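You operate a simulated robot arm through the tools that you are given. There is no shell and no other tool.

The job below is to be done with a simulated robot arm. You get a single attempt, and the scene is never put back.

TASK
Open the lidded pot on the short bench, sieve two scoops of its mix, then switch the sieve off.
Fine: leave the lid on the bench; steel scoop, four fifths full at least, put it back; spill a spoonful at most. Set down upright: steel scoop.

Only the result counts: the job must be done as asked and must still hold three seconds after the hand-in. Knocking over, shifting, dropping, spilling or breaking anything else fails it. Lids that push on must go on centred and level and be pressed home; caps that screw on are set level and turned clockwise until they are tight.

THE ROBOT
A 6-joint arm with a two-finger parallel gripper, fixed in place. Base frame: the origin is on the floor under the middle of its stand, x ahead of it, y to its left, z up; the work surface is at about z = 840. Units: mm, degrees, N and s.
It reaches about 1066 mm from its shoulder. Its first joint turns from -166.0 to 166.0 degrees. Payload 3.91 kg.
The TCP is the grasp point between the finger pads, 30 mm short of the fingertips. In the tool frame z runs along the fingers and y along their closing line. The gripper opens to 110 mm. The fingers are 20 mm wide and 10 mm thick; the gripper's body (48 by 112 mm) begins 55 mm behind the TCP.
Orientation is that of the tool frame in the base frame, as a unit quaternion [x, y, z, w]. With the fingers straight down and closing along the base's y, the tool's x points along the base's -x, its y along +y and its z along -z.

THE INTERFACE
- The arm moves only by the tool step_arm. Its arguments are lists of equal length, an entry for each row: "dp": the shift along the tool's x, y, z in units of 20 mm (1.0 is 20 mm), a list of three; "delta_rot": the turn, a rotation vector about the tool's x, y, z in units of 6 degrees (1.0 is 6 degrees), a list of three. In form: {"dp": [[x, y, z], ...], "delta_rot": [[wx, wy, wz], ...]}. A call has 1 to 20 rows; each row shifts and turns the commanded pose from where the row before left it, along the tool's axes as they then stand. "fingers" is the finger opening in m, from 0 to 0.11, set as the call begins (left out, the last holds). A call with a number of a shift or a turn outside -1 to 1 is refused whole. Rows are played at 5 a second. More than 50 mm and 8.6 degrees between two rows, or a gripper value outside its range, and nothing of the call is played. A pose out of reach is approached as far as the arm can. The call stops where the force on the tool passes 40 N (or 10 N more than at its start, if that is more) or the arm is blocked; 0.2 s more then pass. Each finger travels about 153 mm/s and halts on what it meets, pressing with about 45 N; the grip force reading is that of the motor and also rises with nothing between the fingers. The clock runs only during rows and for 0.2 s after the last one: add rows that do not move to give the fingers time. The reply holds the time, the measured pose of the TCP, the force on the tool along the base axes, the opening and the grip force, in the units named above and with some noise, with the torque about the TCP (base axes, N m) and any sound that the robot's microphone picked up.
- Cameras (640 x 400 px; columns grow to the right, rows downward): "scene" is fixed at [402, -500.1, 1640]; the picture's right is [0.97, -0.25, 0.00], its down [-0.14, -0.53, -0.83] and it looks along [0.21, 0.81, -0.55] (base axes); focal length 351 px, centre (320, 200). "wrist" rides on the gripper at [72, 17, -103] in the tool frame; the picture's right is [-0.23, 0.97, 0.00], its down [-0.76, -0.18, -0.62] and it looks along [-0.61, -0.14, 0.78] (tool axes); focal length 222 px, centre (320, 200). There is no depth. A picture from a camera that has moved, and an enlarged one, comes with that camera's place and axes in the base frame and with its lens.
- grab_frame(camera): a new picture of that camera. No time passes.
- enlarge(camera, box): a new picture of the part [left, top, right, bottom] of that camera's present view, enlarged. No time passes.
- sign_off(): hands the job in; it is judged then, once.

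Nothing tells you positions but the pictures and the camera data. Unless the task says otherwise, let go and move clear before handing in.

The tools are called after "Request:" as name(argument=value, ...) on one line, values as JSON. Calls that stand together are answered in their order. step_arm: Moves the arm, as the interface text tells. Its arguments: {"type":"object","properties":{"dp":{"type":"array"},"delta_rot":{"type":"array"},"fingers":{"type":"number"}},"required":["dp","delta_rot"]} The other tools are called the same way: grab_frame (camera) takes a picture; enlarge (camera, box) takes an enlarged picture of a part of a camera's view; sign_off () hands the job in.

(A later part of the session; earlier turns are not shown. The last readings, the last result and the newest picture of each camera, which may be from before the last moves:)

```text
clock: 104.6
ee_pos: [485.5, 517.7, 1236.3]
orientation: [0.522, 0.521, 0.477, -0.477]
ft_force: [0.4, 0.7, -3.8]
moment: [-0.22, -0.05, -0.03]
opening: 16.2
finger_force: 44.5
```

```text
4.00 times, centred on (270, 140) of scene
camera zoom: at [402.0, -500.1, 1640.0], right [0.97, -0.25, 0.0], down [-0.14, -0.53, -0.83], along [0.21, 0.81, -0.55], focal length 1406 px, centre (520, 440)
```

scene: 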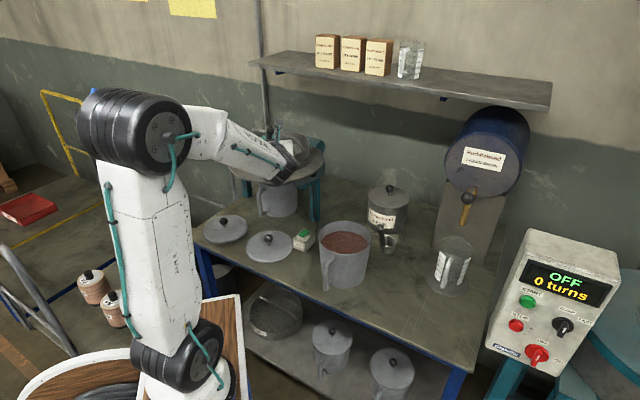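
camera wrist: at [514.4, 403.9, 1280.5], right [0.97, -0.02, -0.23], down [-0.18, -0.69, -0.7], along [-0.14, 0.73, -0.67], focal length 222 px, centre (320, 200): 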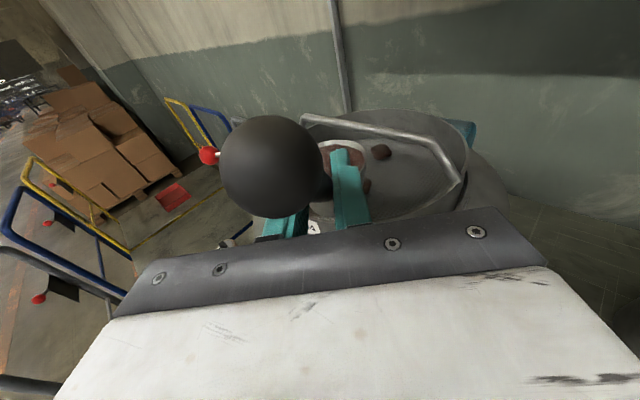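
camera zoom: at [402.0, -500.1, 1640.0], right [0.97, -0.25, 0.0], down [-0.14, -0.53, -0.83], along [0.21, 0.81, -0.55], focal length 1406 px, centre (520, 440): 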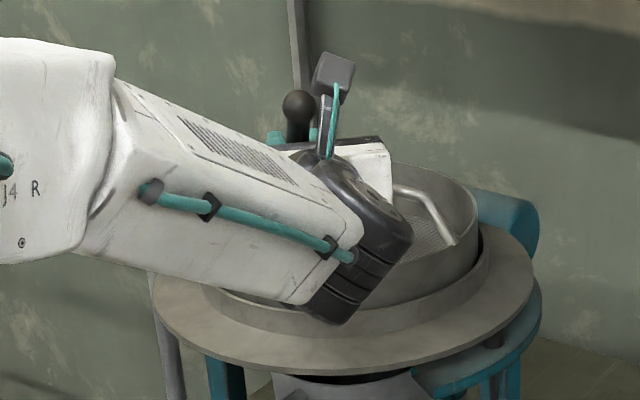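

The cup is above the front-left half of the mesh, clear of the bail bar. I'll start rolling the scoop over slowly.

Request:
step_arm(dp=[[0, 0.04, 0], [-0.004, 0.04, 0], [-0.008, 0.039, 0], [-0.012, 0.038, 0], [-0.016, 0.037, 0]], delta_rot=[[0, 0, -1], [0, 0, -1], [0, 0, -1], [0, 0, -1], [0, 0, -1]])

Request:
enlarge(camera="wrist", box=[220, 60, 460, 210])

Request:
enlarge(camera="scene", box=[190, 90, 350, 190])

```text
clock: 105.8
ee_pos: [489.6, 517.9, 1234.8]
orientation: [0.369, 0.639, 0.585, -0.338]
ft_force: [-0.2, 0.2, -3.0]
moment: [-0.2, 0.06, -0.01]
opening: 16.0
finger_force: 45.2
```

```text
2.67 times, centred on (340, 135) of wrist
camera zoom: at [470.1, 420.9, 1315.1], right [0.96, 0.02, 0.29], down [0.23, -0.69, -0.69], along [0.18, 0.73, -0.66], focal length 592 px, centre (267, 373)
```

zoom: 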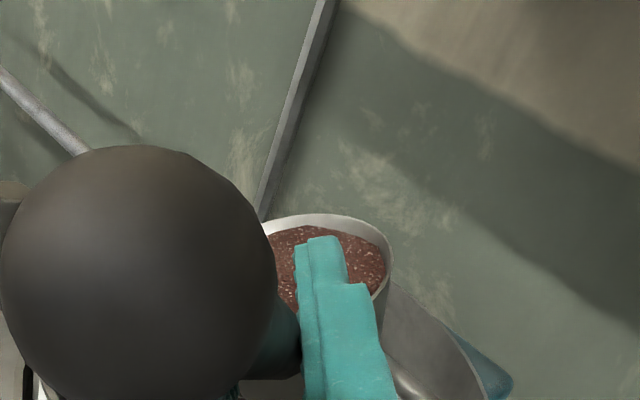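

```text
4.00 times, centred on (270, 140) of scene
camera zoom: at [402.0, -500.1, 1640.0], right [0.97, -0.25, 0.0], down [-0.14, -0.53, -0.83], along [0.21, 0.81, -0.55], focal length 1406 px, centre (520, 440)
```

zoom: 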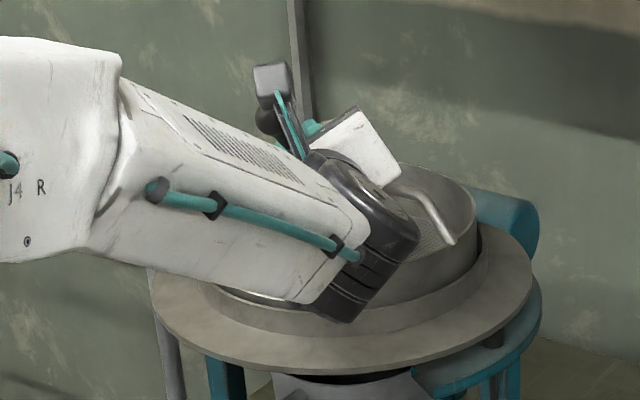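

Request:
step_arm(dp=[[-0.061, -0.064, 0.007], [-0.054, -0.07, 0.007], [-0.05, -0.072, 0.007], [0.044, -0.295, 0.016], [0.09, -0.3, 0.016], [0.078, -0.265, 0.016], [0.12, -0.26, 0.016], [0.117, -0.238, 0.016], [0.156, -0.227, 0.016]], delta_rot=[[0, 0, -1], [0, 0, -1], [0, 0, -1], [0, 0, -1], [0, 0, -1], [0, 0, -1], [0, 0, -1], [0, 0, -1], [0, 0, -1]])

Request:
grab_frame(camera="wrist")

Request:
enlarge(camera="scene", box=[190, 90, 350, 190])

```text
clock: 107.8
ee_pos: [461.9, 518.1, 1207.8]
orientation: [0.039, 0.736, 0.675, -0.036]
ft_force: [-0.1, -0.2, -1.1]
moment: [-0.09, 0.07, 0.03]
opening: 16.0
finger_force: 45.6
```

```text
taken
camera wrist: at [393.7, 416.6, 1240.9], right [0.33, 0.08, 0.94], down [0.74, -0.64, -0.2], along [0.59, 0.76, -0.27], focal length 222 px, centre (320, 200)
```

wrist: 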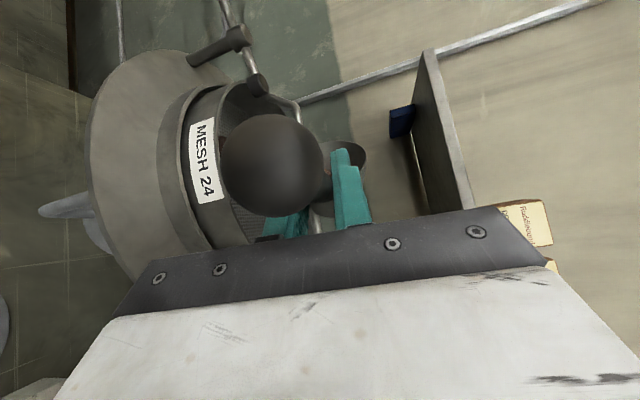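

```text
4.00 times, centred on (270, 140) of scene
camera zoom: at [402.0, -500.1, 1640.0], right [0.97, -0.25, 0.0], down [-0.14, -0.53, -0.83], along [0.21, 0.81, -0.55], focal length 1406 px, centre (520, 440)
```

zoom: 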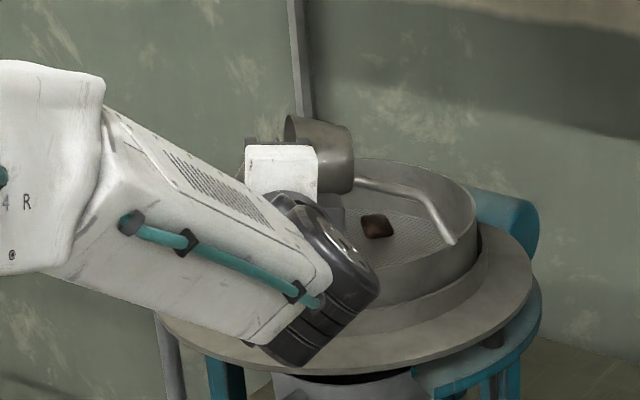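

Request:
step_arm(dp=[[0.16, -0.138, 0.01], [0.175, -0.12, 0.01], [0.127, -0.107, 0.01], [0.132, -0.095, 0.01], [0.122, -0.086, 0.01], [0.126, -0.075, 0.01], [0.08, -0.09, 0.01], [0.09, -0.082, 0.01], [0.08, -0.089, 0.01], [0, 0, 0], [0, 0, 0]], delta_rot=[[0, 0, -1], [0, 0, -1], [0, 0, -1], [0, 0, -1], [0, 0, -1], [0, 0, -1], [0, 0, -1], [0, 0, -1], [0, 0, -1], [0, 0, 0], [0, 0, 0]])

Request:
grab_frame(camera="wrist")

Request:
enlarge(camera="scene", box=[190, 90, 350, 190])

```text
clock: 110.2
ee_pos: [447.2, 517.4, 1185.3]
orientation: [-0.299, 0.674, 0.616, 0.275]
ft_force: [0.1, 0.5, -0.5]
moment: [-0.08, 0.03, -0.01]
opening: 16.3
finger_force: 45.2
```

```text
taken
camera wrist: at [387.6, 410.6, 1152.6], right [-0.57, 0.07, 0.82], down [0.64, -0.58, 0.5], along [0.51, 0.81, 0.29], focal length 222 px, centre (320, 200)
```

wrist: 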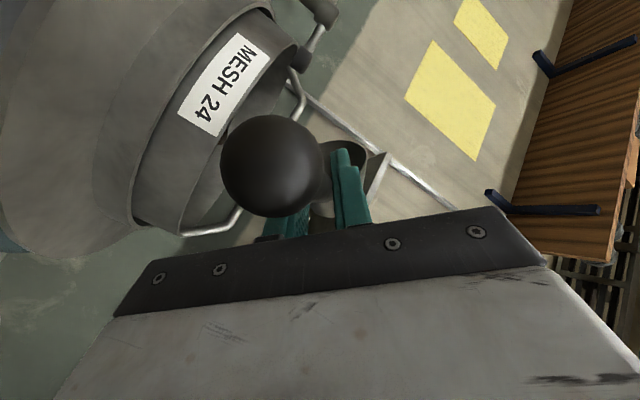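

```text
4.00 times, centred on (270, 140) of scene
camera zoom: at [402.0, -500.1, 1640.0], right [0.97, -0.25, 0.0], down [-0.14, -0.53, -0.83], along [0.21, 0.81, -0.55], focal length 1406 px, centre (520, 440)
```

zoom: 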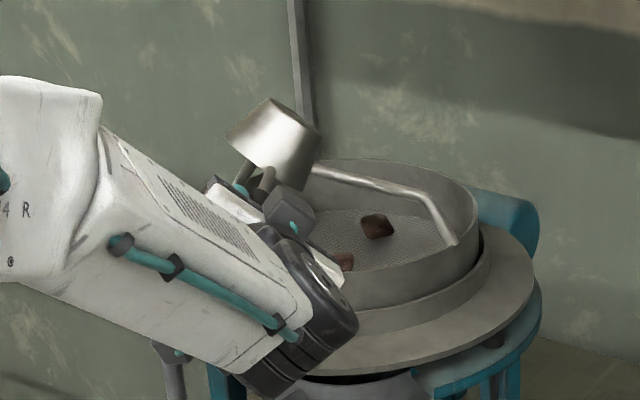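

The scoop is inverted and empty, and the mix has gone through the running sieve. I'll go up, roll it back level and return to the pot for the second scoop.

Request:
step_arm(dp=[[-0.617, 0.555, -0.072], [-0.617, 0.555, -0.072], [-0.617, 0.555, -0.072]], delta_rot=[[0, 0, 0], [0, 0, 0], [0, 0, 0]])

Request:
step_arm(dp=[[0, 0, 0], [0, 0, 0], [0, 0, 0], [0, 0, 0], [0, 0, 0], [0, 0, 0], [0, 0, 0], [0, 0, 0], [0, 0, 0], [0, 0, 0], [0, 0, 0], [0, 0, 0], [0, 0, 0], [0, 0, 0], [0, 0, 0], [0, 0, 0], [0, 0, 0], [0, 0, 0], [0, 0, 0], [0, 0, 0]], delta_rot=[[0, 0, 1], [0, 0, 1], [0, 0, 1], [0, 0, 1], [0, 0, 1], [0, 0, 1], [0, 0, 1], [0, 0, 1], [0, 0, 1], [0, 0, 1], [0, 0, 1], [0, 0, 1], [0, 0, 1], [0, 0, 1], [0, 0, 1], [0, 0, 1], [0, 0, 1], [0, 0, 1], [0, 0, 1], [0, 0, 1]])

Request:
step_arm(dp=[[0, 0, 0], [0, 0, 0], [0, 0, 0]], delta_rot=[[0, 0, 1], [0, 0, 1], [0, 0, 1]])

Request:
grab_frame(camera="wrist")

Request:
grab_frame(camera="scene")

```text
clock: 111.0
ee_pos: [447.3, 517.8, 1236.3]
orientation: [-0.299, 0.674, 0.618, 0.274]
ft_force: [-0.6, 1.2, -1.8]
moment: [-0.12, 0.08, 0.02]
opening: 16.3
finger_force: 44.7
```

```text
clock: 115.2
ee_pos: [445.4, 517.6, 1236.2]
orientation: [0.435, 0.595, 0.546, -0.398]
ft_force: [-0.6, 0.4, -1.6]
moment: [-0.08, -0.02, 0.02]
opening: 16.4
finger_force: 45.2
```

```text
clock: 116.0
ee_pos: [446.4, 517.9, 1236.5]
orientation: [0.522, 0.521, 0.477, -0.478]
ft_force: [0.5, 0.3, -1.3]
moment: [-0.09, -0.02, 0.01]
opening: 16.0
finger_force: 44.9
```

```text
taken
camera wrist: at [465.6, 420.8, 1317.0], right [0.97, -0.02, -0.23], down [-0.18, -0.69, -0.7], along [-0.14, 0.73, -0.67], focal length 222 px, centre (320, 200)
```

wrist: 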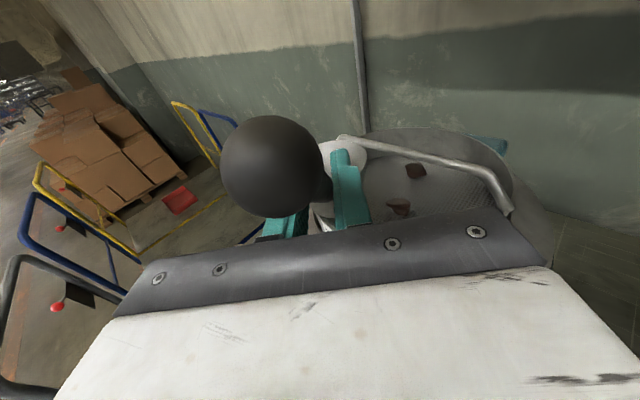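

```text
taken
```

scene: 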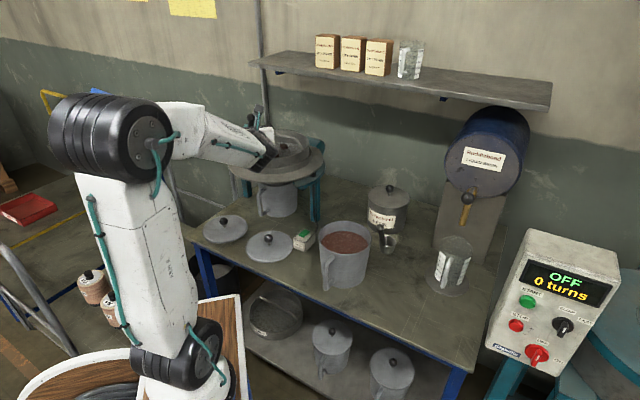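

Request:
enlarge(camera="wrist", box=[320, 120, 540, 230])

Request:
enlarge(camera="scene", box=[220, 120, 380, 220])

Request:
enlarge(camera="scene", box=[290, 200, 420, 300])

```text
2.91 times, centred on (430, 175) of wrist
camera zoom: at [465.6, 420.8, 1317.0], right [0.97, -0.02, -0.23], down [-0.18, -0.69, -0.7], along [-0.14, 0.73, -0.67], focal length 646 px, centre (0, 273)
```

zoom: 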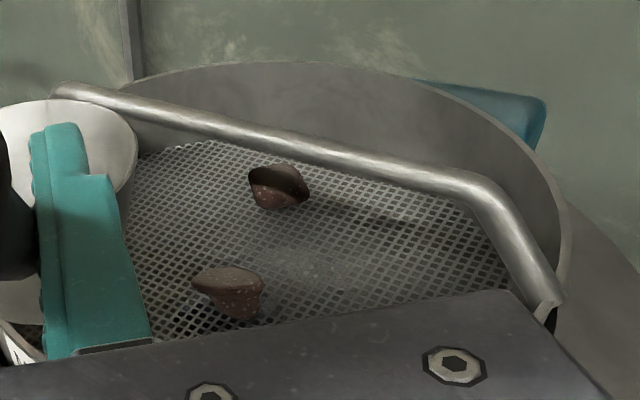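

```text
4.00 times, centred on (300, 170) of scene
camera zoom: at [402.0, -500.1, 1640.0], right [0.97, -0.25, 0.0], down [-0.14, -0.53, -0.83], along [0.21, 0.81, -0.55], focal length 1406 px, centre (400, 320)
```

zoom: 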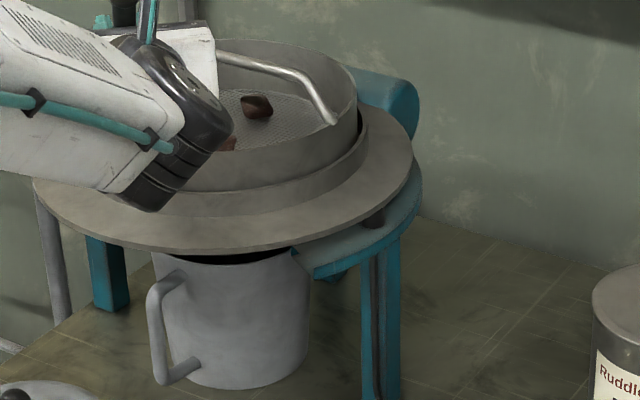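

```text
4.00 times, centred on (355, 250) of scene
camera zoom: at [402.0, -500.1, 1640.0], right [0.97, -0.25, 0.0], down [-0.14, -0.53, -0.83], along [0.21, 0.81, -0.55], focal length 1406 px, centre (180, 0)
```

zoom: 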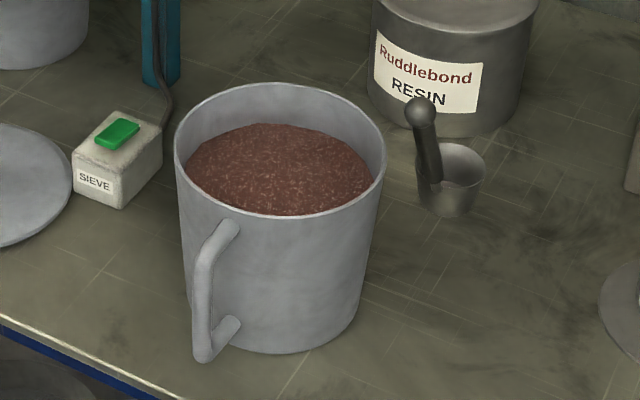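

The mesh is clean apart from the lumps, and I see no spill around the sieve or the bench. I'll go back to the pot (centre about (673,256)) for scoop two.

Request:
step_arm(dp=[[-0.162, 0.554, -0.799], [-0.162, 0.554, -0.799], [-0.162, 0.554, -0.799], [-0.162, 0.554, -0.799], [-0.162, 0.554, -0.799], [-0.162, 0.554, -0.799], [-0.162, 0.554, -0.799], [-0.162, 0.554, -0.799], [-0.162, 0.554, -0.799], [-0.162, 0.554, -0.799], [-0.162, 0.554, -0.799], [-0.162, 0.554, -0.799], [-0.162, 0.554, -0.799], [-0.162, 0.554, -0.799], [-0.162, 0.554, -0.799], [-0.162, 0.554, -0.799], [-0.162, 0.554, -0.799], [-0.162, 0.554, -0.799], [-0.162, 0.554, -0.799], [-0.162, 0.554, -0.799]], delta_rot=[[0, 0, 0], [0, 0, 0], [0, 0, 0], [0, 0, 0], [0, 0, 0], [0, 0, 0], [0, 0, 0], [0, 0, 0], [0, 0, 0], [0, 0, 0], [0, 0, 0], [0, 0, 0], [0, 0, 0], [0, 0, 0], [0, 0, 0], [0, 0, 0], [0, 0, 0], [0, 0, 0], [0, 0, 0], [0, 0, 0]])

Request:
enlarge(camera="wrist", box=[290, 120, 430, 230])

```text
clock: 120.2
ee_pos: [667.5, 193.3, 1199.2]
orientation: [0.523, 0.52, 0.478, -0.477]
ft_force: [-1.5, 0.4, -1.8]
moment: [-0.09, 0.03, 0.0]
opening: 16.3
finger_force: 45.1
```

```text
3.64 times, centred on (360, 175) of wrist
camera zoom: at [686.4, 96.3, 1280.9], right [0.97, -0.02, -0.23], down [-0.18, -0.69, -0.7], along [-0.14, 0.73, -0.67], focal length 808 px, centre (174, 291)
```

zoom: 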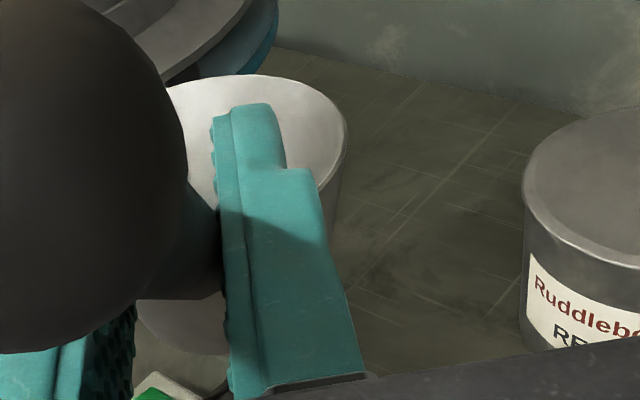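

Request:
step_arm(dp=[[-0.967, 0, 0.083], [-0.967, 0, 0.083], [-0.967, 0, 0.083], [-0.967, 0, 0.083], [-0.967, 0, 0.083], [-0.967, 0, 0.083], [-0.967, 0, 0.083], [-0.967, 0, 0.083], [-0.967, 0, 0.083], [-0.656, 0, 0.193], [-0.507, 0, 0.206], [-0.402, 0, 0.258], [-0.249, 0, 0.266], [-0.034, 0, 0.281], [0.107, 0, 0.285], [0.107, 0, 0.285]], delta_rot=[[0, 0, 0], [0, 0, 0], [0, 0, 0], [0, 0, 0], [0, 0, 0], [0, 0, 0], [0, 0, 0], [0, 0, 0], [0, 0, 0], [0, -0.833, 0], [0, -0.833, 0], [0, -0.833, 0], [0, -0.833, 0], [0, -0.833, 0], [0, 0, 0], [0, 0, 0]])

Request:
enlarge(camera="scene", box=[290, 200, 420, 300])

Request:
grab_frame(camera="wrist")

```text
clock: 123.6
ee_pos: [667.7, 221.4, 980.4]
orientation: [0.612, 0.613, 0.352, -0.355]
ft_force: [1.0, -0.4, -1.9]
moment: [-0.03, 0.02, -0.01]
opening: 16.0
finger_force: 44.9
```

```text
4.00 times, centred on (355, 250) of scene
camera zoom: at [402.0, -500.1, 1640.0], right [0.97, -0.25, 0.0], down [-0.14, -0.53, -0.83], along [0.21, 0.81, -0.55], focal length 1406 px, centre (180, 0)
```

zoom: 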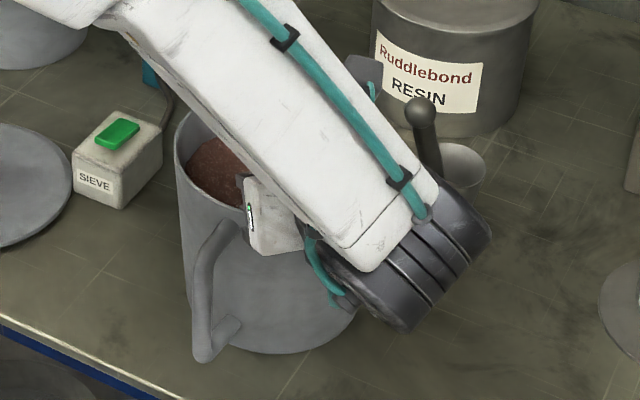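

```text
taken
camera wrist: at [686.9, 168.0, 1094.2], right [0.97, -0.11, -0.2], down [-0.18, -0.92, -0.35], along [-0.14, 0.37, -0.92], focal length 222 px, centre (320, 200)
```

wrist: 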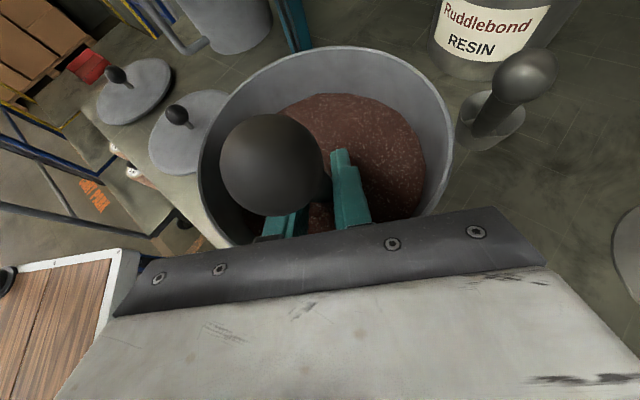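

The cup is buried in the mix. Now I'll level it and lift it out.

Request:
step_arm(dp=[[-0.132, 0, -0.178], [-0.056, 0, -0.232], [0.151, 0, -0.253], [0.075, 0, -0.153], [0.053, 0, -0.092], [0.054, 0, -0.044], [0.15, 0, -0.021], [0.147, 0, -0.021], [0.48, 0, -0.179], [0.932, 0, -0.207]], delta_rot=[[0, 0.917, 0], [0, 0.917, 0], [0, 0.833, 0], [0, 0.5, 0], [0, 0.333, 0], [0, 0.167, 0], [0, 0, 0], [0, 0, 0], [0, 0.25, 0], [0, 0.25, 0]])

Request:
enlarge(camera="wrist", box=[320, 120, 400, 200])

Request:
step_arm(dp=[[0.5, 0, -0.043], [0.7, 0, -0.06], [0.9, 0, -0.08], [0.9, 0, -0.08], [0.9, 0, -0.08], [0.9, 0, -0.08], [0.5, 0, -0.043]], delta_rot=[[0, 0, 0], [0, 0, 0], [0, 0, 0], [0, 0, 0], [0, 0, 0], [0, 0, 0], [0, 0, 0]])

Request:
enlarge(camera="wrist", box=[325, 130, 375, 180])

```text
clock: 124.3
ee_pos: [667.6, 213.9, 984.4]
orientation: [0.573, 0.576, 0.412, -0.412]
ft_force: [-2.5, 9.5, 11.0]
moment: [-0.56, 0.12, -0.05]
opening: 16.2
finger_force: 44.9
stopped in row 3: the force on the tool passed its limit at 42 N (the readings are from after the stop); the commanded pose is now the measured one
```

```text
5.00 times, centred on (360, 160) of wrist
camera zoom: at [687.2, 139.0, 1086.5], right [0.97, -0.07, -0.21], down [-0.17, -0.83, -0.52], along [-0.14, 0.55, -0.83], focal length 1111 px, centre (120, 400)
```

zoom: 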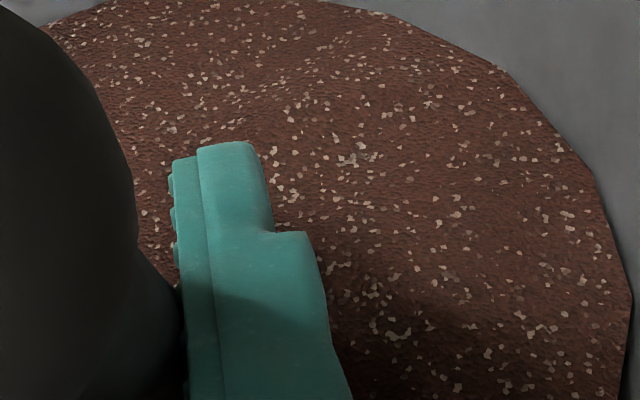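

```text
clock: 125.9
ee_pos: [669.1, 238.2, 1086.8]
orientation: [0.574, 0.576, 0.412, -0.412]
ft_force: [-0.5, -0.6, -2.7]
moment: [-0.17, 0.0, 0.01]
opening: 16.2
finger_force: 44.5
```

```text
8.00 times, centred on (350, 155) of wrist
camera zoom: at [687.3, 163.4, 1189.0], right [0.97, -0.07, -0.21], down [-0.18, -0.84, -0.52], along [-0.14, 0.54, -0.83], focal length 1777 px, centre (80, 560)
```

zoom: 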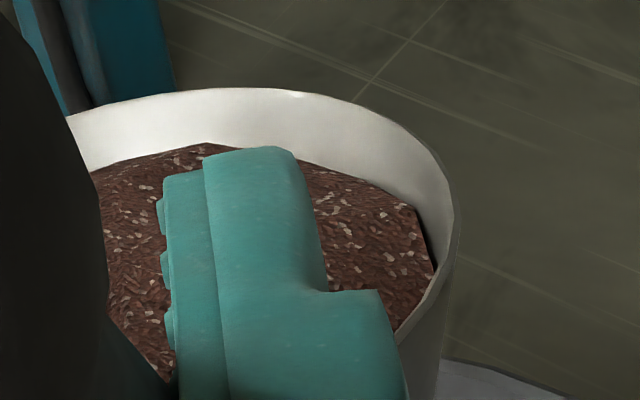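

The first call stopped on contact, probably a finger on the near rim, so the lift was done tilted. I need to check the pot and the bench now.

Request:
enlarge(camera="scene", box=[290, 200, 420, 300])

Request:
grab_frame(camera="wrist")

Request:
grab_frame(camera="scene")

```text
4.00 times, centred on (355, 250) of scene
camera zoom: at [402.0, -500.1, 1640.0], right [0.97, -0.25, 0.0], down [-0.14, -0.53, -0.83], along [0.21, 0.81, -0.55], focal length 1406 px, centre (180, 0)
```

zoom: 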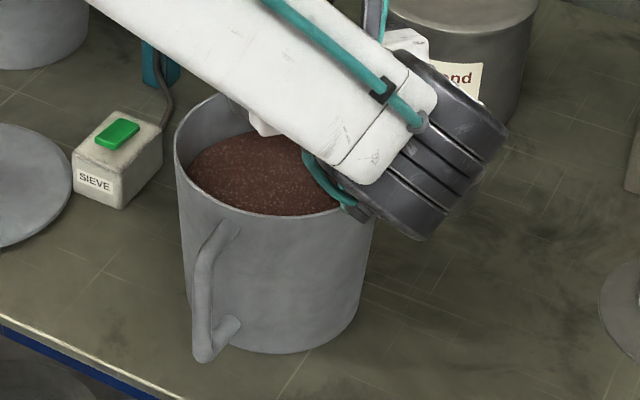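

```text
taken
camera wrist: at [687.3, 163.4, 1189.0], right [0.97, -0.07, -0.21], down [-0.18, -0.84, -0.52], along [-0.14, 0.54, -0.83], focal length 222 px, centre (320, 200)
```

wrist: 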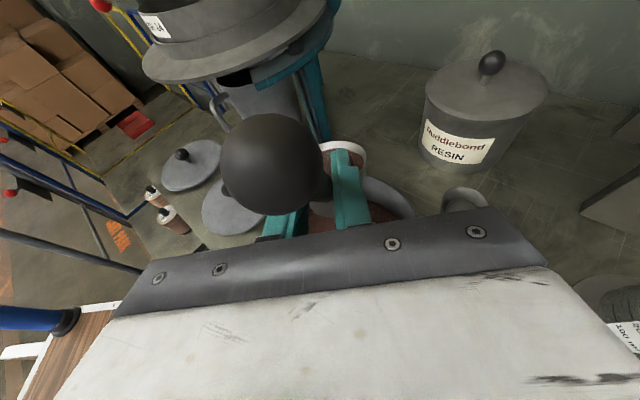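

```text
taken
```

scene: 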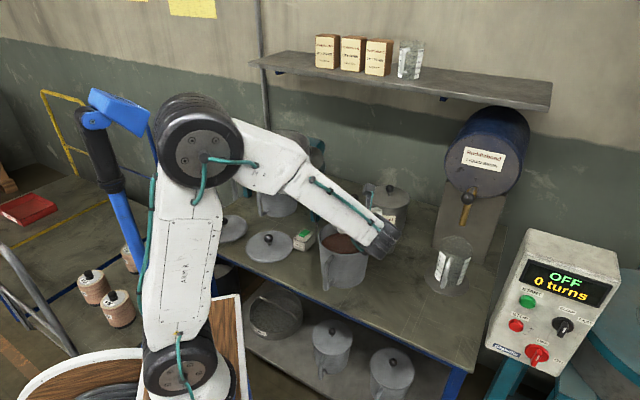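

The pot hasn't moved, but the cup is now tilted and less full. The contact tells me the rim is near z≈986, a little higher than I took it. I'll bring the cup back over the middle of the pot and check for any spill behind it.

Request:
step_arm(dp=[[-0.2825, 0, -0.829], [-0.2825, 0, -0.829]], delta_rot=[[0, 0, 0], [0, 0, 0]])

Request:
enlarge(camera="wrist", box=[200, 60, 520, 230])

Request:
enlarge(camera="scene", box=[290, 180, 450, 280])

```text
clock: 126.5
ee_pos: [668.6, 202.5, 1088.1]
orientation: [0.575, 0.575, 0.412, -0.411]
ft_force: [-0.2, -0.2, -3.2]
moment: [-0.15, -0.02, -0.03]
opening: 16.0
finger_force: 44.8
```

```text
2.00 times, centred on (360, 145) of wrist
camera zoom: at [688.2, 128.0, 1189.3], right [0.97, -0.07, -0.21], down [-0.18, -0.84, -0.52], along [-0.14, 0.54, -0.83], focal length 444 px, centre (240, 310)
```

zoom: 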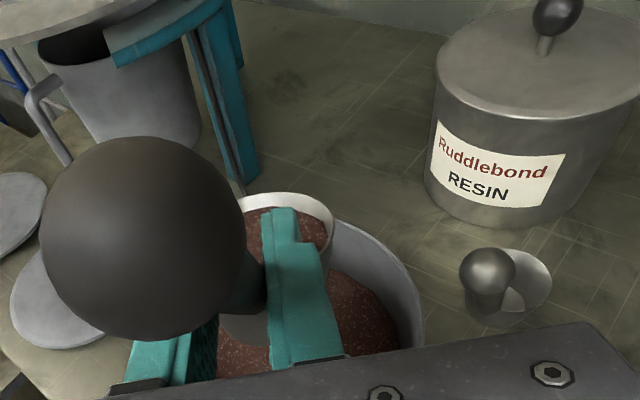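

```text
4.00 times, centred on (370, 230) of scene
camera zoom: at [402.0, -500.1, 1640.0], right [0.97, -0.25, 0.0], down [-0.14, -0.53, -0.83], along [0.21, 0.81, -0.55], focal length 1406 px, centre (120, 80)
```

zoom: 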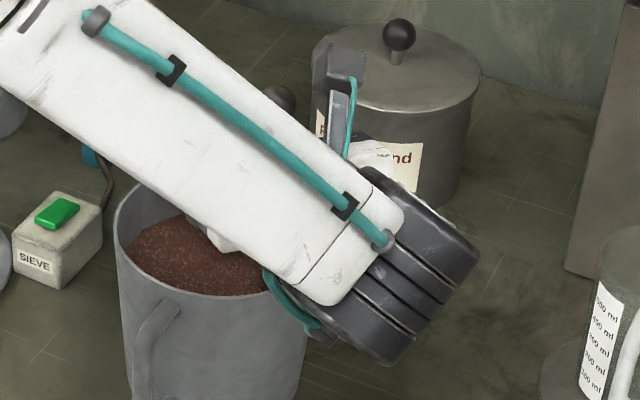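

The bench behind the pot is clean. I'll dip again, this time with a bit more height over the near rim.

Request:
step_arm(dp=[[-0.84, 0, 0.286], [-0.84, 0, 0.286], [-0.84, 0, 0.286], [-0.84, 0, 0.286], [-0.45, 0, 0.33], [-0.45, 0, 0.33], [-0.308, 0, 0.406], [0.107, 0, 0.285]], delta_rot=[[0, 0, 0], [0, 0, 0], [0, 0, 0], [0, 0, 0], [0, -0.5, 0], [0, -0.5, 0], [0, -0.867, 0], [0, 0, 0]])

```text
clock: 128.3
ee_pos: [668.5, 219.6, 985.3]
orientation: [0.612, 0.612, 0.354, -0.353]
ft_force: [0.3, 0.2, -2.3]
moment: [-0.08, 0.01, -0.02]
opening: 16.3
finger_force: 44.7
```

Request:
step_arm(dp=[[-0.02, 0, -0.185], [0.01, 0, -0.208], [0.08, 0, -0.228], [0.051, 0, -0.147]], delta_rot=[[0, 0.917, 0], [0, 0.917, 0], [0, 0.833, 0], [0, 0.5, 0]])

```text
clock: 129.3
ee_pos: [670.1, 205.7, 991.4]
orientation: [0.544, 0.546, 0.45, -0.451]
ft_force: [-0.1, 0.1, -2.8]
moment: [-0.18, 0.03, 0.01]
opening: 16.2
finger_force: 45.1
```

Request:
step_arm(dp=[[0.053, 0, -0.092], [0.054, 0, -0.044], [0.124, 0, -0.018], [0.124, 0, -0.017], [0.48, 0, -0.179], [0.883, 0, -0.201]], delta_rot=[[0, 0.333, 0], [0, 0.167, 0], [0, 0, 0], [0, 0, 0], [0, 0.25, 0], [0, 0.25, 0]])

Request:
enlarge(camera="wrist", box=[320, 120, 400, 200])

```text
clock: 130.7
ee_pos: [667.9, 199.4, 1030.0]
orientation: [0.522, 0.521, 0.479, -0.476]
ft_force: [0.4, -0.5, -3.1]
moment: [-0.18, 0.01, -0.03]
opening: 16.5
finger_force: 45.1
```

```text
5.00 times, centred on (360, 160) of wrist
camera zoom: at [687.9, 102.8, 1110.2], right [0.97, -0.02, -0.22], down [-0.18, -0.69, -0.7], along [-0.14, 0.73, -0.67], focal length 1111 px, centre (120, 400)
```

zoom: 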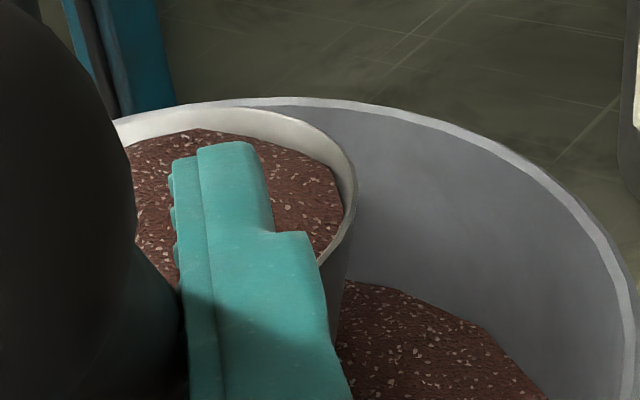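

Request:
step_arm(dp=[[0.5, 0, -0.043], [0.7, 0, -0.06], [0.9, 0, -0.08], [0.9, 0, -0.08], [0.9, 0, -0.08], [0.8, 0, -0.07], [0.3, 0, -0.026]], delta_rot=[[0, 0, 0], [0, 0, 0], [0, 0, 0], [0, 0, 0], [0, 0, 0], [0, 0, 0], [0, 0, 0]])

Request:
enlarge(camera="wrist", box=[325, 130, 375, 180])

Request:
enlarge(camera="scene", box=[290, 200, 420, 300])

```text
clock: 132.3
ee_pos: [668.5, 199.4, 1128.7]
orientation: [0.521, 0.521, 0.479, -0.477]
ft_force: [0.8, -0.6, -3.7]
moment: [-0.17, 0.01, 0.03]
opening: 16.3
finger_force: 45.1
```

```text
8.00 times, centred on (350, 155) of wrist
camera zoom: at [687.8, 102.6, 1210.1], right [0.97, -0.02, -0.22], down [-0.18, -0.69, -0.7], along [-0.14, 0.73, -0.67], focal length 1777 px, centre (80, 560)
```

zoom: 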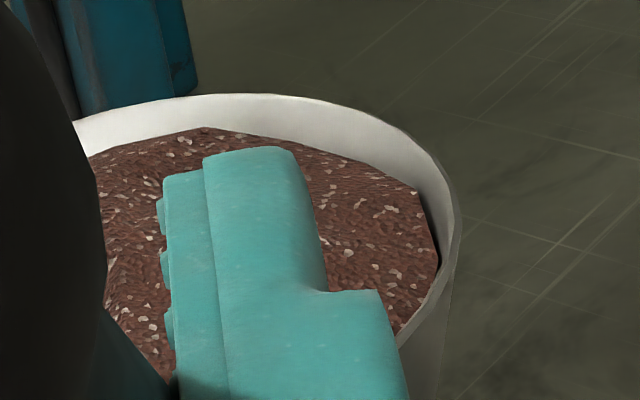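

```text
4.00 times, centred on (355, 250) of scene
camera zoom: at [402.0, -500.1, 1640.0], right [0.97, -0.25, 0.0], down [-0.14, -0.53, -0.83], along [0.21, 0.81, -0.55], focal length 1406 px, centre (180, 0)
```

zoom: 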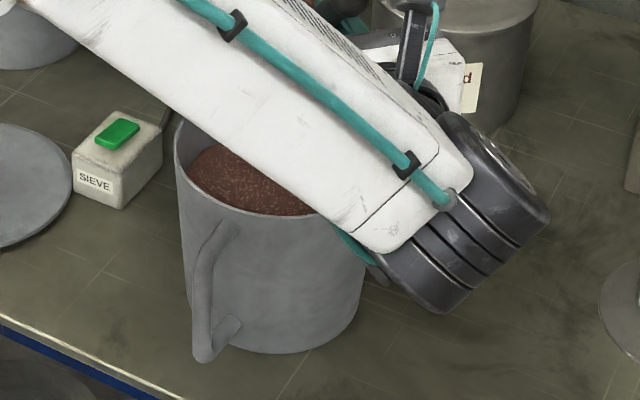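

The fill looks the same as the first scoop, about 4 mm under the rim. I'll carry it up and over to the sieve along the same route, but higher.

Request:
step_arm(dp=[[0.5, 0, -0.043], [0.8, 0, -0.07], [0.9, 0, -0.078], [0.9, 0, -0.078], [0.9, 0, -0.078], [0.8, 0, -0.07], [0.53, 0, -0.046]], delta_rot=[[0, 0, 0], [0, 0, 0], [0, 0, 0], [0, 0, 0], [0, 0, 0], [0, 0, 0], [0, 0, 0]])

Request:
step_arm(dp=[[0.042, -0.28, 0.485], [0.063, -0.415, 0.72], [0.0733, -0.485, 0.841], [0.0733, -0.485, 0.841], [0.0733, -0.485, 0.841], [0.0733, -0.485, 0.841], [0.0733, -0.485, 0.841], [0.0733, -0.485, 0.841], [0.0733, -0.485, 0.841], [0.0733, -0.485, 0.841], [0.0733, -0.485, 0.841], [0.0733, -0.485, 0.841], [0.0733, -0.485, 0.841], [0.0733, -0.485, 0.841], [0.0733, -0.485, 0.841], [0.0733, -0.485, 0.841], [0.0733, -0.485, 0.841], [0.0733, -0.485, 0.841], [0.063, -0.415, 0.72], [0.042, -0.28, 0.485]], delta_rot=[[0, 0, 0], [0, 0, 0], [0, 0, 0], [0, 0, 0], [0, 0, 0], [0, 0, 0], [0, 0, 0], [0, 0, 0], [0, 0, 0], [0, 0, 0], [0, 0, 0], [0, 0, 0], [0, 0, 0], [0, 0, 0], [0, 0, 0], [0, 0, 0], [0, 0, 0], [0, 0, 0], [0, 0, 0], [0, 0, 0]])

Request:
enlarge(camera="wrist", box=[280, 90, 520, 240])

Request:
grab_frame(camera="scene")

```text
clock: 133.9
ee_pos: [669.5, 199.4, 1235.6]
orientation: [0.521, 0.523, 0.477, -0.478]
ft_force: [0.3, -0.6, -3.6]
moment: [-0.19, -0.03, -0.02]
opening: 16.2
finger_force: 44.9
```

```text
clock: 138.1
ee_pos: [484.7, 518.1, 1235.5]
orientation: [0.521, 0.522, 0.478, -0.478]
ft_force: [0.6, 0.1, -2.9]
moment: [-0.21, 0.01, 0.0]
opening: 15.9
finger_force: 44.7
```

```text
2.67 times, centred on (400, 165) of wrist
camera zoom: at [504.4, 421.0, 1317.2], right [0.97, -0.02, -0.22], down [-0.18, -0.69, -0.7], along [-0.14, 0.73, -0.67], focal length 592 px, centre (107, 293)
```

zoom: 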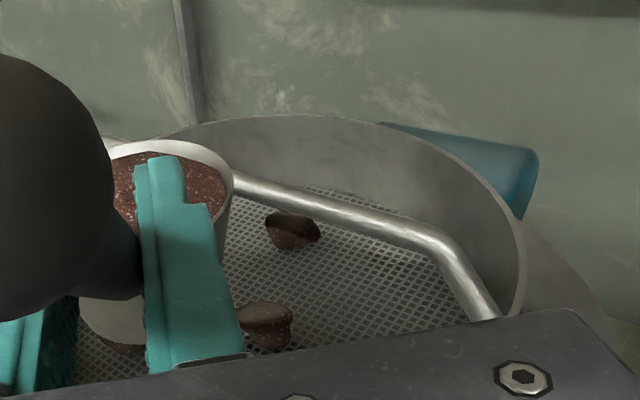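

```text
taken
```

scene: 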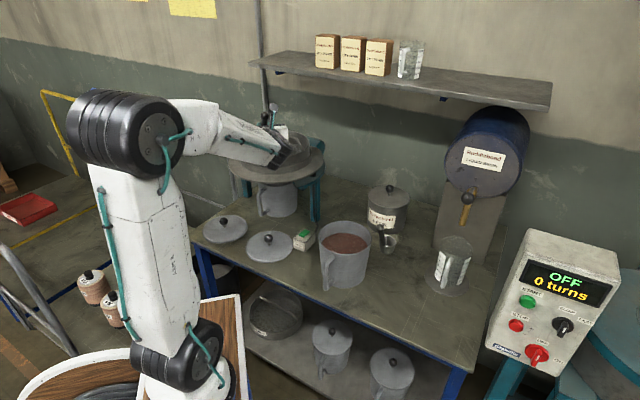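

The position over the sieve is the same as before. I'll pour the second scoop with the same roll.

Request:
step_arm(dp=[[0, 0.04, 0], [-0.004, 0.04, 0], [-0.008, 0.039, 0], [-0.012, 0.038, 0], [-0.016, 0.037, 0], [-0.061, -0.064, 0.007], [-0.054, -0.07, 0.007], [-0.05, -0.072, 0.007], [0.044, -0.295, 0.016], [0.09, -0.3, 0.016], [0.078, -0.265, 0.016], [0.12, -0.26, 0.016], [0.117, -0.238, 0.016], [0.156, -0.227, 0.016]], delta_rot=[[0, 0, -1], [0, 0, -1], [0, 0, -1], [0, 0, -1], [0, 0, -1], [0, 0, -1], [0, 0, -1], [0, 0, -1], [0, 0, -1], [0, 0, -1], [0, 0, -1], [0, 0, -1], [0, 0, -1], [0, 0, -1]])

Request:
enlarge(camera="scene", box=[190, 90, 350, 190])

Request:
step_arm(dp=[[0.16, -0.138, 0.01], [0.175, -0.12, 0.01], [0.127, -0.107, 0.01], [0.132, -0.095, 0.01], [0.122, -0.086, 0.01], [0.126, -0.075, 0.01], [0.08, -0.09, 0.01], [0.09, -0.082, 0.01], [0.08, -0.089, 0.01], [0, 0, 0], [0, 0, 0], [0, 0, 0]], delta_rot=[[0, 0, -1], [0, 0, -1], [0, 0, -1], [0, 0, -1], [0, 0, -1], [0, 0, -1], [0, 0, -1], [0, 0, -1], [0, 0, -1], [0, 0, 0], [0, 0, 0], [0, 0, 0]])

Request:
enlarge(camera="scene", box=[190, 90, 350, 190])

```text
clock: 141.1
ee_pos: [463.3, 517.3, 1206.8]
orientation: [0.038, 0.736, 0.675, -0.035]
ft_force: [-0.5, -0.7, -1.3]
moment: [-0.11, 0.09, 0.0]
opening: 16.3
finger_force: 45.5
```

```text
4.00 times, centred on (270, 140) of scene
camera zoom: at [402.0, -500.1, 1640.0], right [0.97, -0.25, 0.0], down [-0.14, -0.53, -0.83], along [0.21, 0.81, -0.55], focal length 1406 px, centre (520, 440)
```

zoom: 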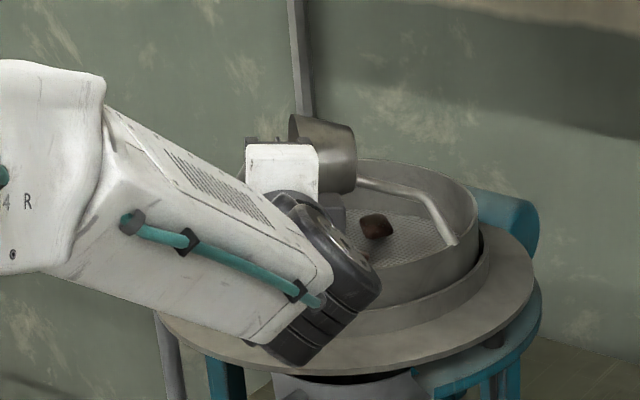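

```text
clock: 143.7
ee_pos: [447.2, 517.5, 1187.6]
orientation: [-0.301, 0.673, 0.617, 0.276]
ft_force: [0.1, -0.1, -1.1]
moment: [-0.09, 0.01, 0.01]
opening: 16.0
finger_force: 45.2
```

```text
4.00 times, centred on (270, 140) of scene
camera zoom: at [402.0, -500.1, 1640.0], right [0.97, -0.25, 0.0], down [-0.14, -0.53, -0.83], along [0.21, 0.81, -0.55], focal length 1406 px, centre (520, 440)
```

zoom: 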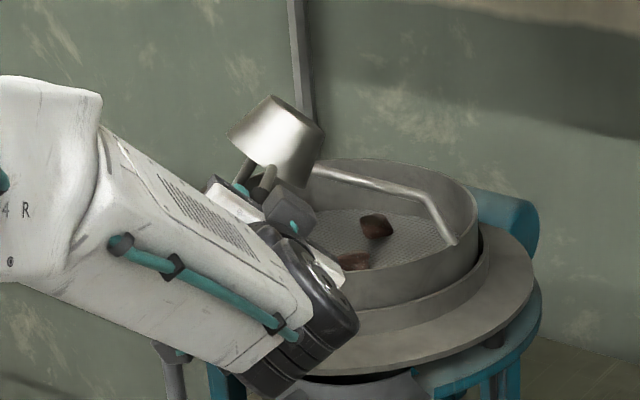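

The second scoop is poured. I'll raise up, roll the scoop level again and look the sieve over.

Request:
step_arm(dp=[[-0.617, 0.555, -0.072], [-0.617, 0.555, -0.072], [-0.617, 0.555, -0.072]], delta_rot=[[0, 0, 0], [0, 0, 0], [0, 0, 0]])

Request:
step_arm(dp=[[0, 0, 0], [0, 0, 0], [0, 0, 0], [0, 0, 0], [0, 0, 0], [0, 0, 0], [0, 0, 0], [0, 0, 0], [0, 0, 0], [0, 0, 0], [0, 0, 0], [0, 0, 0], [0, 0, 0], [0, 0, 0], [0, 0, 0], [0, 0, 0], [0, 0, 0], [0, 0, 0], [0, 0, 0], [0, 0, 0]], delta_rot=[[0, 0, 1], [0, 0, 1], [0, 0, 1], [0, 0, 1], [0, 0, 1], [0, 0, 1], [0, 0, 1], [0, 0, 1], [0, 0, 1], [0, 0, 1], [0, 0, 1], [0, 0, 1], [0, 0, 1], [0, 0, 1], [0, 0, 1], [0, 0, 1], [0, 0, 1], [0, 0, 1], [0, 0, 1], [0, 0, 1]])

Request:
step_arm(dp=[[0, 0, 0], [0, 0, 0], [0, 0, 0]], delta_rot=[[0, 0, 1], [0, 0, 1], [0, 0, 1]])

Request:
enlarge(camera="wrist", box=[320, 120, 540, 230])

Request:
enlarge(camera="scene", box=[200, 120, 360, 260])

```text
clock: 144.5
ee_pos: [448.0, 518.2, 1236.8]
orientation: [-0.3, 0.674, 0.616, 0.276]
ft_force: [-0.5, 0.8, -0.9]
moment: [-0.07, 0.04, 0.04]
opening: 16.4
finger_force: 44.5
```

```text
clock: 148.7
ee_pos: [446.9, 518.9, 1236.9]
orientation: [0.433, 0.596, 0.547, -0.397]
ft_force: [0.3, 1.1, -0.8]
moment: [-0.12, 0.03, 0.02]
opening: 16.0
finger_force: 45.3
```

```text
clock: 149.5
ee_pos: [446.3, 518.3, 1236.1]
orientation: [0.521, 0.522, 0.478, -0.477]
ft_force: [-0.8, -1.0, -2.0]
moment: [-0.09, 0.01, -0.02]
opening: 15.9
finger_force: 44.4
```

```text
2.91 times, centred on (430, 175) of wrist
camera zoom: at [465.6, 421.0, 1317.3], right [0.97, -0.02, -0.23], down [-0.18, -0.69, -0.7], along [-0.14, 0.73, -0.67], focal length 646 px, centre (0, 273)
```

zoom: 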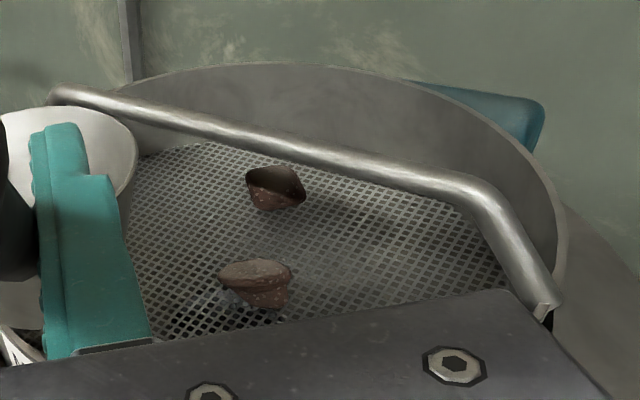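

```text
2.86 times, centred on (280, 190) of scene
camera zoom: at [402.0, -500.1, 1640.0], right [0.97, -0.25, 0.0], down [-0.14, -0.53, -0.83], along [0.21, 0.81, -0.55], focal length 1004 px, centre (434, 229)
```

zoom: 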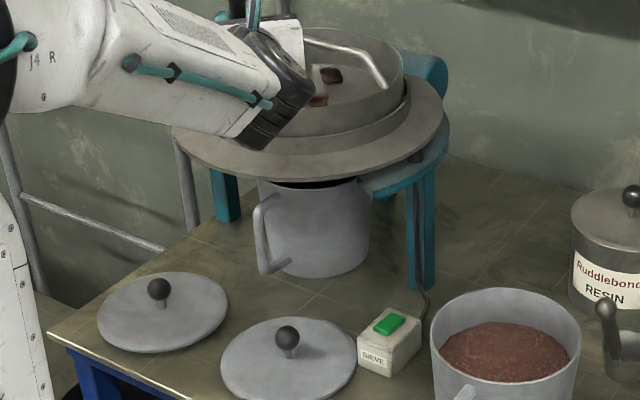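

Request:
enlarge(camera="wrist", box=[325, 130, 375, 180])

Request:
grab_frame(camera="wrist")

```text
8.00 times, centred on (350, 155) of wrist
camera zoom: at [465.6, 421.0, 1317.3], right [0.97, -0.02, -0.23], down [-0.18, -0.69, -0.7], along [-0.14, 0.73, -0.67], focal length 1777 px, centre (80, 560)
```

zoom: 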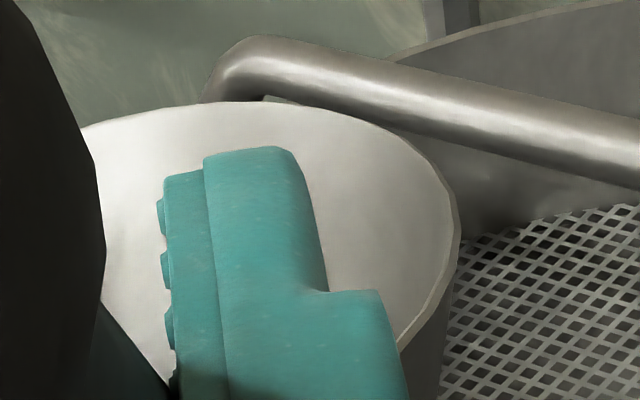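

```text
taken
camera wrist: at [465.6, 421.0, 1317.3], right [0.97, -0.02, -0.23], down [-0.18, -0.69, -0.7], along [-0.14, 0.73, -0.67], focal length 222 px, centre (320, 200)
```

wrist: 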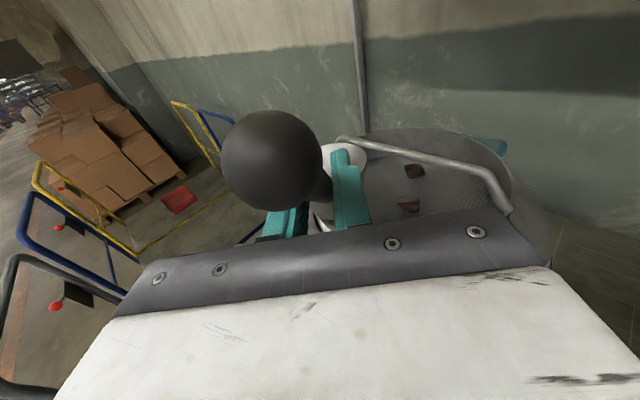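

The sieve area is clean. The scoop has pitched about 2.7° nose-down in the grip, so I'll allow for that when setting it down. Now I carry it back to its place.

Request:
step_arm(dp=[[-0.0693, 0.557, -0.795], [-0.0693, 0.557, -0.795], [-0.0693, 0.557, -0.795], [-0.0693, 0.557, -0.795], [-0.0693, 0.557, -0.795], [-0.0693, 0.557, -0.795], [-0.0693, 0.557, -0.795], [-0.0693, 0.557, -0.795], [-0.0693, 0.557, -0.795], [-0.0693, 0.557, -0.795], [-0.0693, 0.557, -0.795], [-0.0693, 0.557, -0.795], [-0.0693, 0.557, -0.795], [-0.0693, 0.557, -0.795], [-0.0693, 0.557, -0.795], [-0.0693, 0.557, -0.795], [-0.0693, 0.557, -0.795], [-0.0693, 0.557, -0.795], [-0.0693, 0.557, -0.795], [-0.0693, 0.557, -0.795]], delta_rot=[[0, 0, 0], [0, 0, 0], [0, 0, 0], [0, 0, 0], [0, 0, 0], [0, 0, 0], [0, 0, 0], [0, 0, 0], [0, 0, 0], [0, 0, 0], [0, 0, 0], [0, 0, 0], [0, 0, 0], [0, 0, 0], [0, 0, 0], [0, 0, 0], [0, 0, 0], [0, 0, 0], [0, 0, 0], [0, 0, 0]])

Request:
step_arm(dp=[[-0.072, 0.4575, -0.832], [-0.072, 0.4575, -0.832], [-0.072, 0.4575, -0.832], [-0.072, 0.4575, -0.832], [-0.072, 0.4575, -0.832], [-0.072, 0.4575, -0.832], [0, 0, 0], [0, 0, 0], [0, 0, 0], [0, 0, 0], [0, 0, 0], [0, 0, 0], [0, 0, 0], [0, 0, 0]], delta_rot=[[0, 0, 0], [0, 0, 0], [0, 0, 0], [0, 0, 0], [0, 0, 0], [0, 0, 0], [-0.979, 0, 0.085], [-0.979, 0, 0.085], [-0.979, 0, 0.085], [-0.979, 0, 0.085], [-0.979, 0, 0.085], [-0.979, 0, 0.085], [-0.979, 0, 0.085], [-0.979, 0, 0.085]])

Request:
grab_frame(camera="scene")

Request:
grab_frame(camera="wrist")

```text
clock: 153.7
ee_pos: [666.8, 198.2, 1237.2]
orientation: [0.521, 0.522, 0.478, -0.477]
ft_force: [-0.2, -0.2, -0.9]
moment: [-0.09, 0.03, -0.01]
opening: 16.2
finger_force: 45.1
```

```text
clock: 156.7
ee_pos: [723.3, 98.6, 1238.0]
orientation: [0.686, 0.269, 0.63, -0.246]
ft_force: [-0.2, -0.1, -1.0]
moment: [-0.06, 0.05, 0.0]
opening: 16.5
finger_force: 45.1
```

```text
taken
```

scene: 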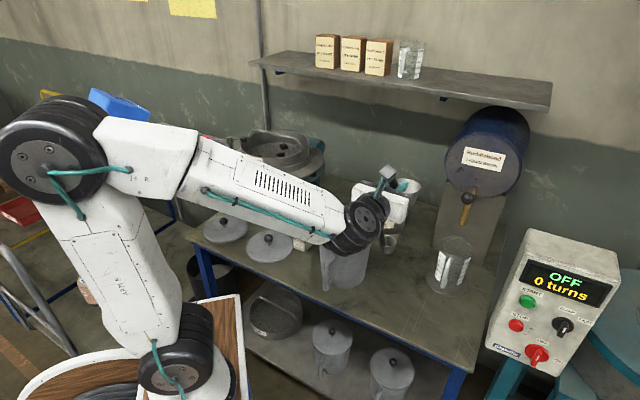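

```text
taken
camera wrist: at [666.4, 20.1, 1318.1], right [0.65, -0.73, -0.23], down [-0.62, -0.34, -0.71], along [0.44, 0.6, -0.67], focal length 222 px, centre (320, 200)
```

wrist: 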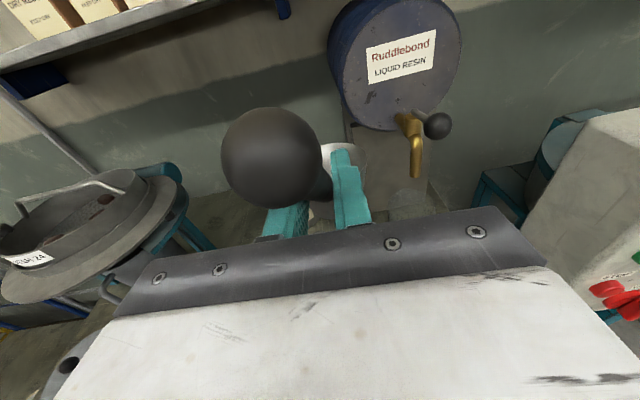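

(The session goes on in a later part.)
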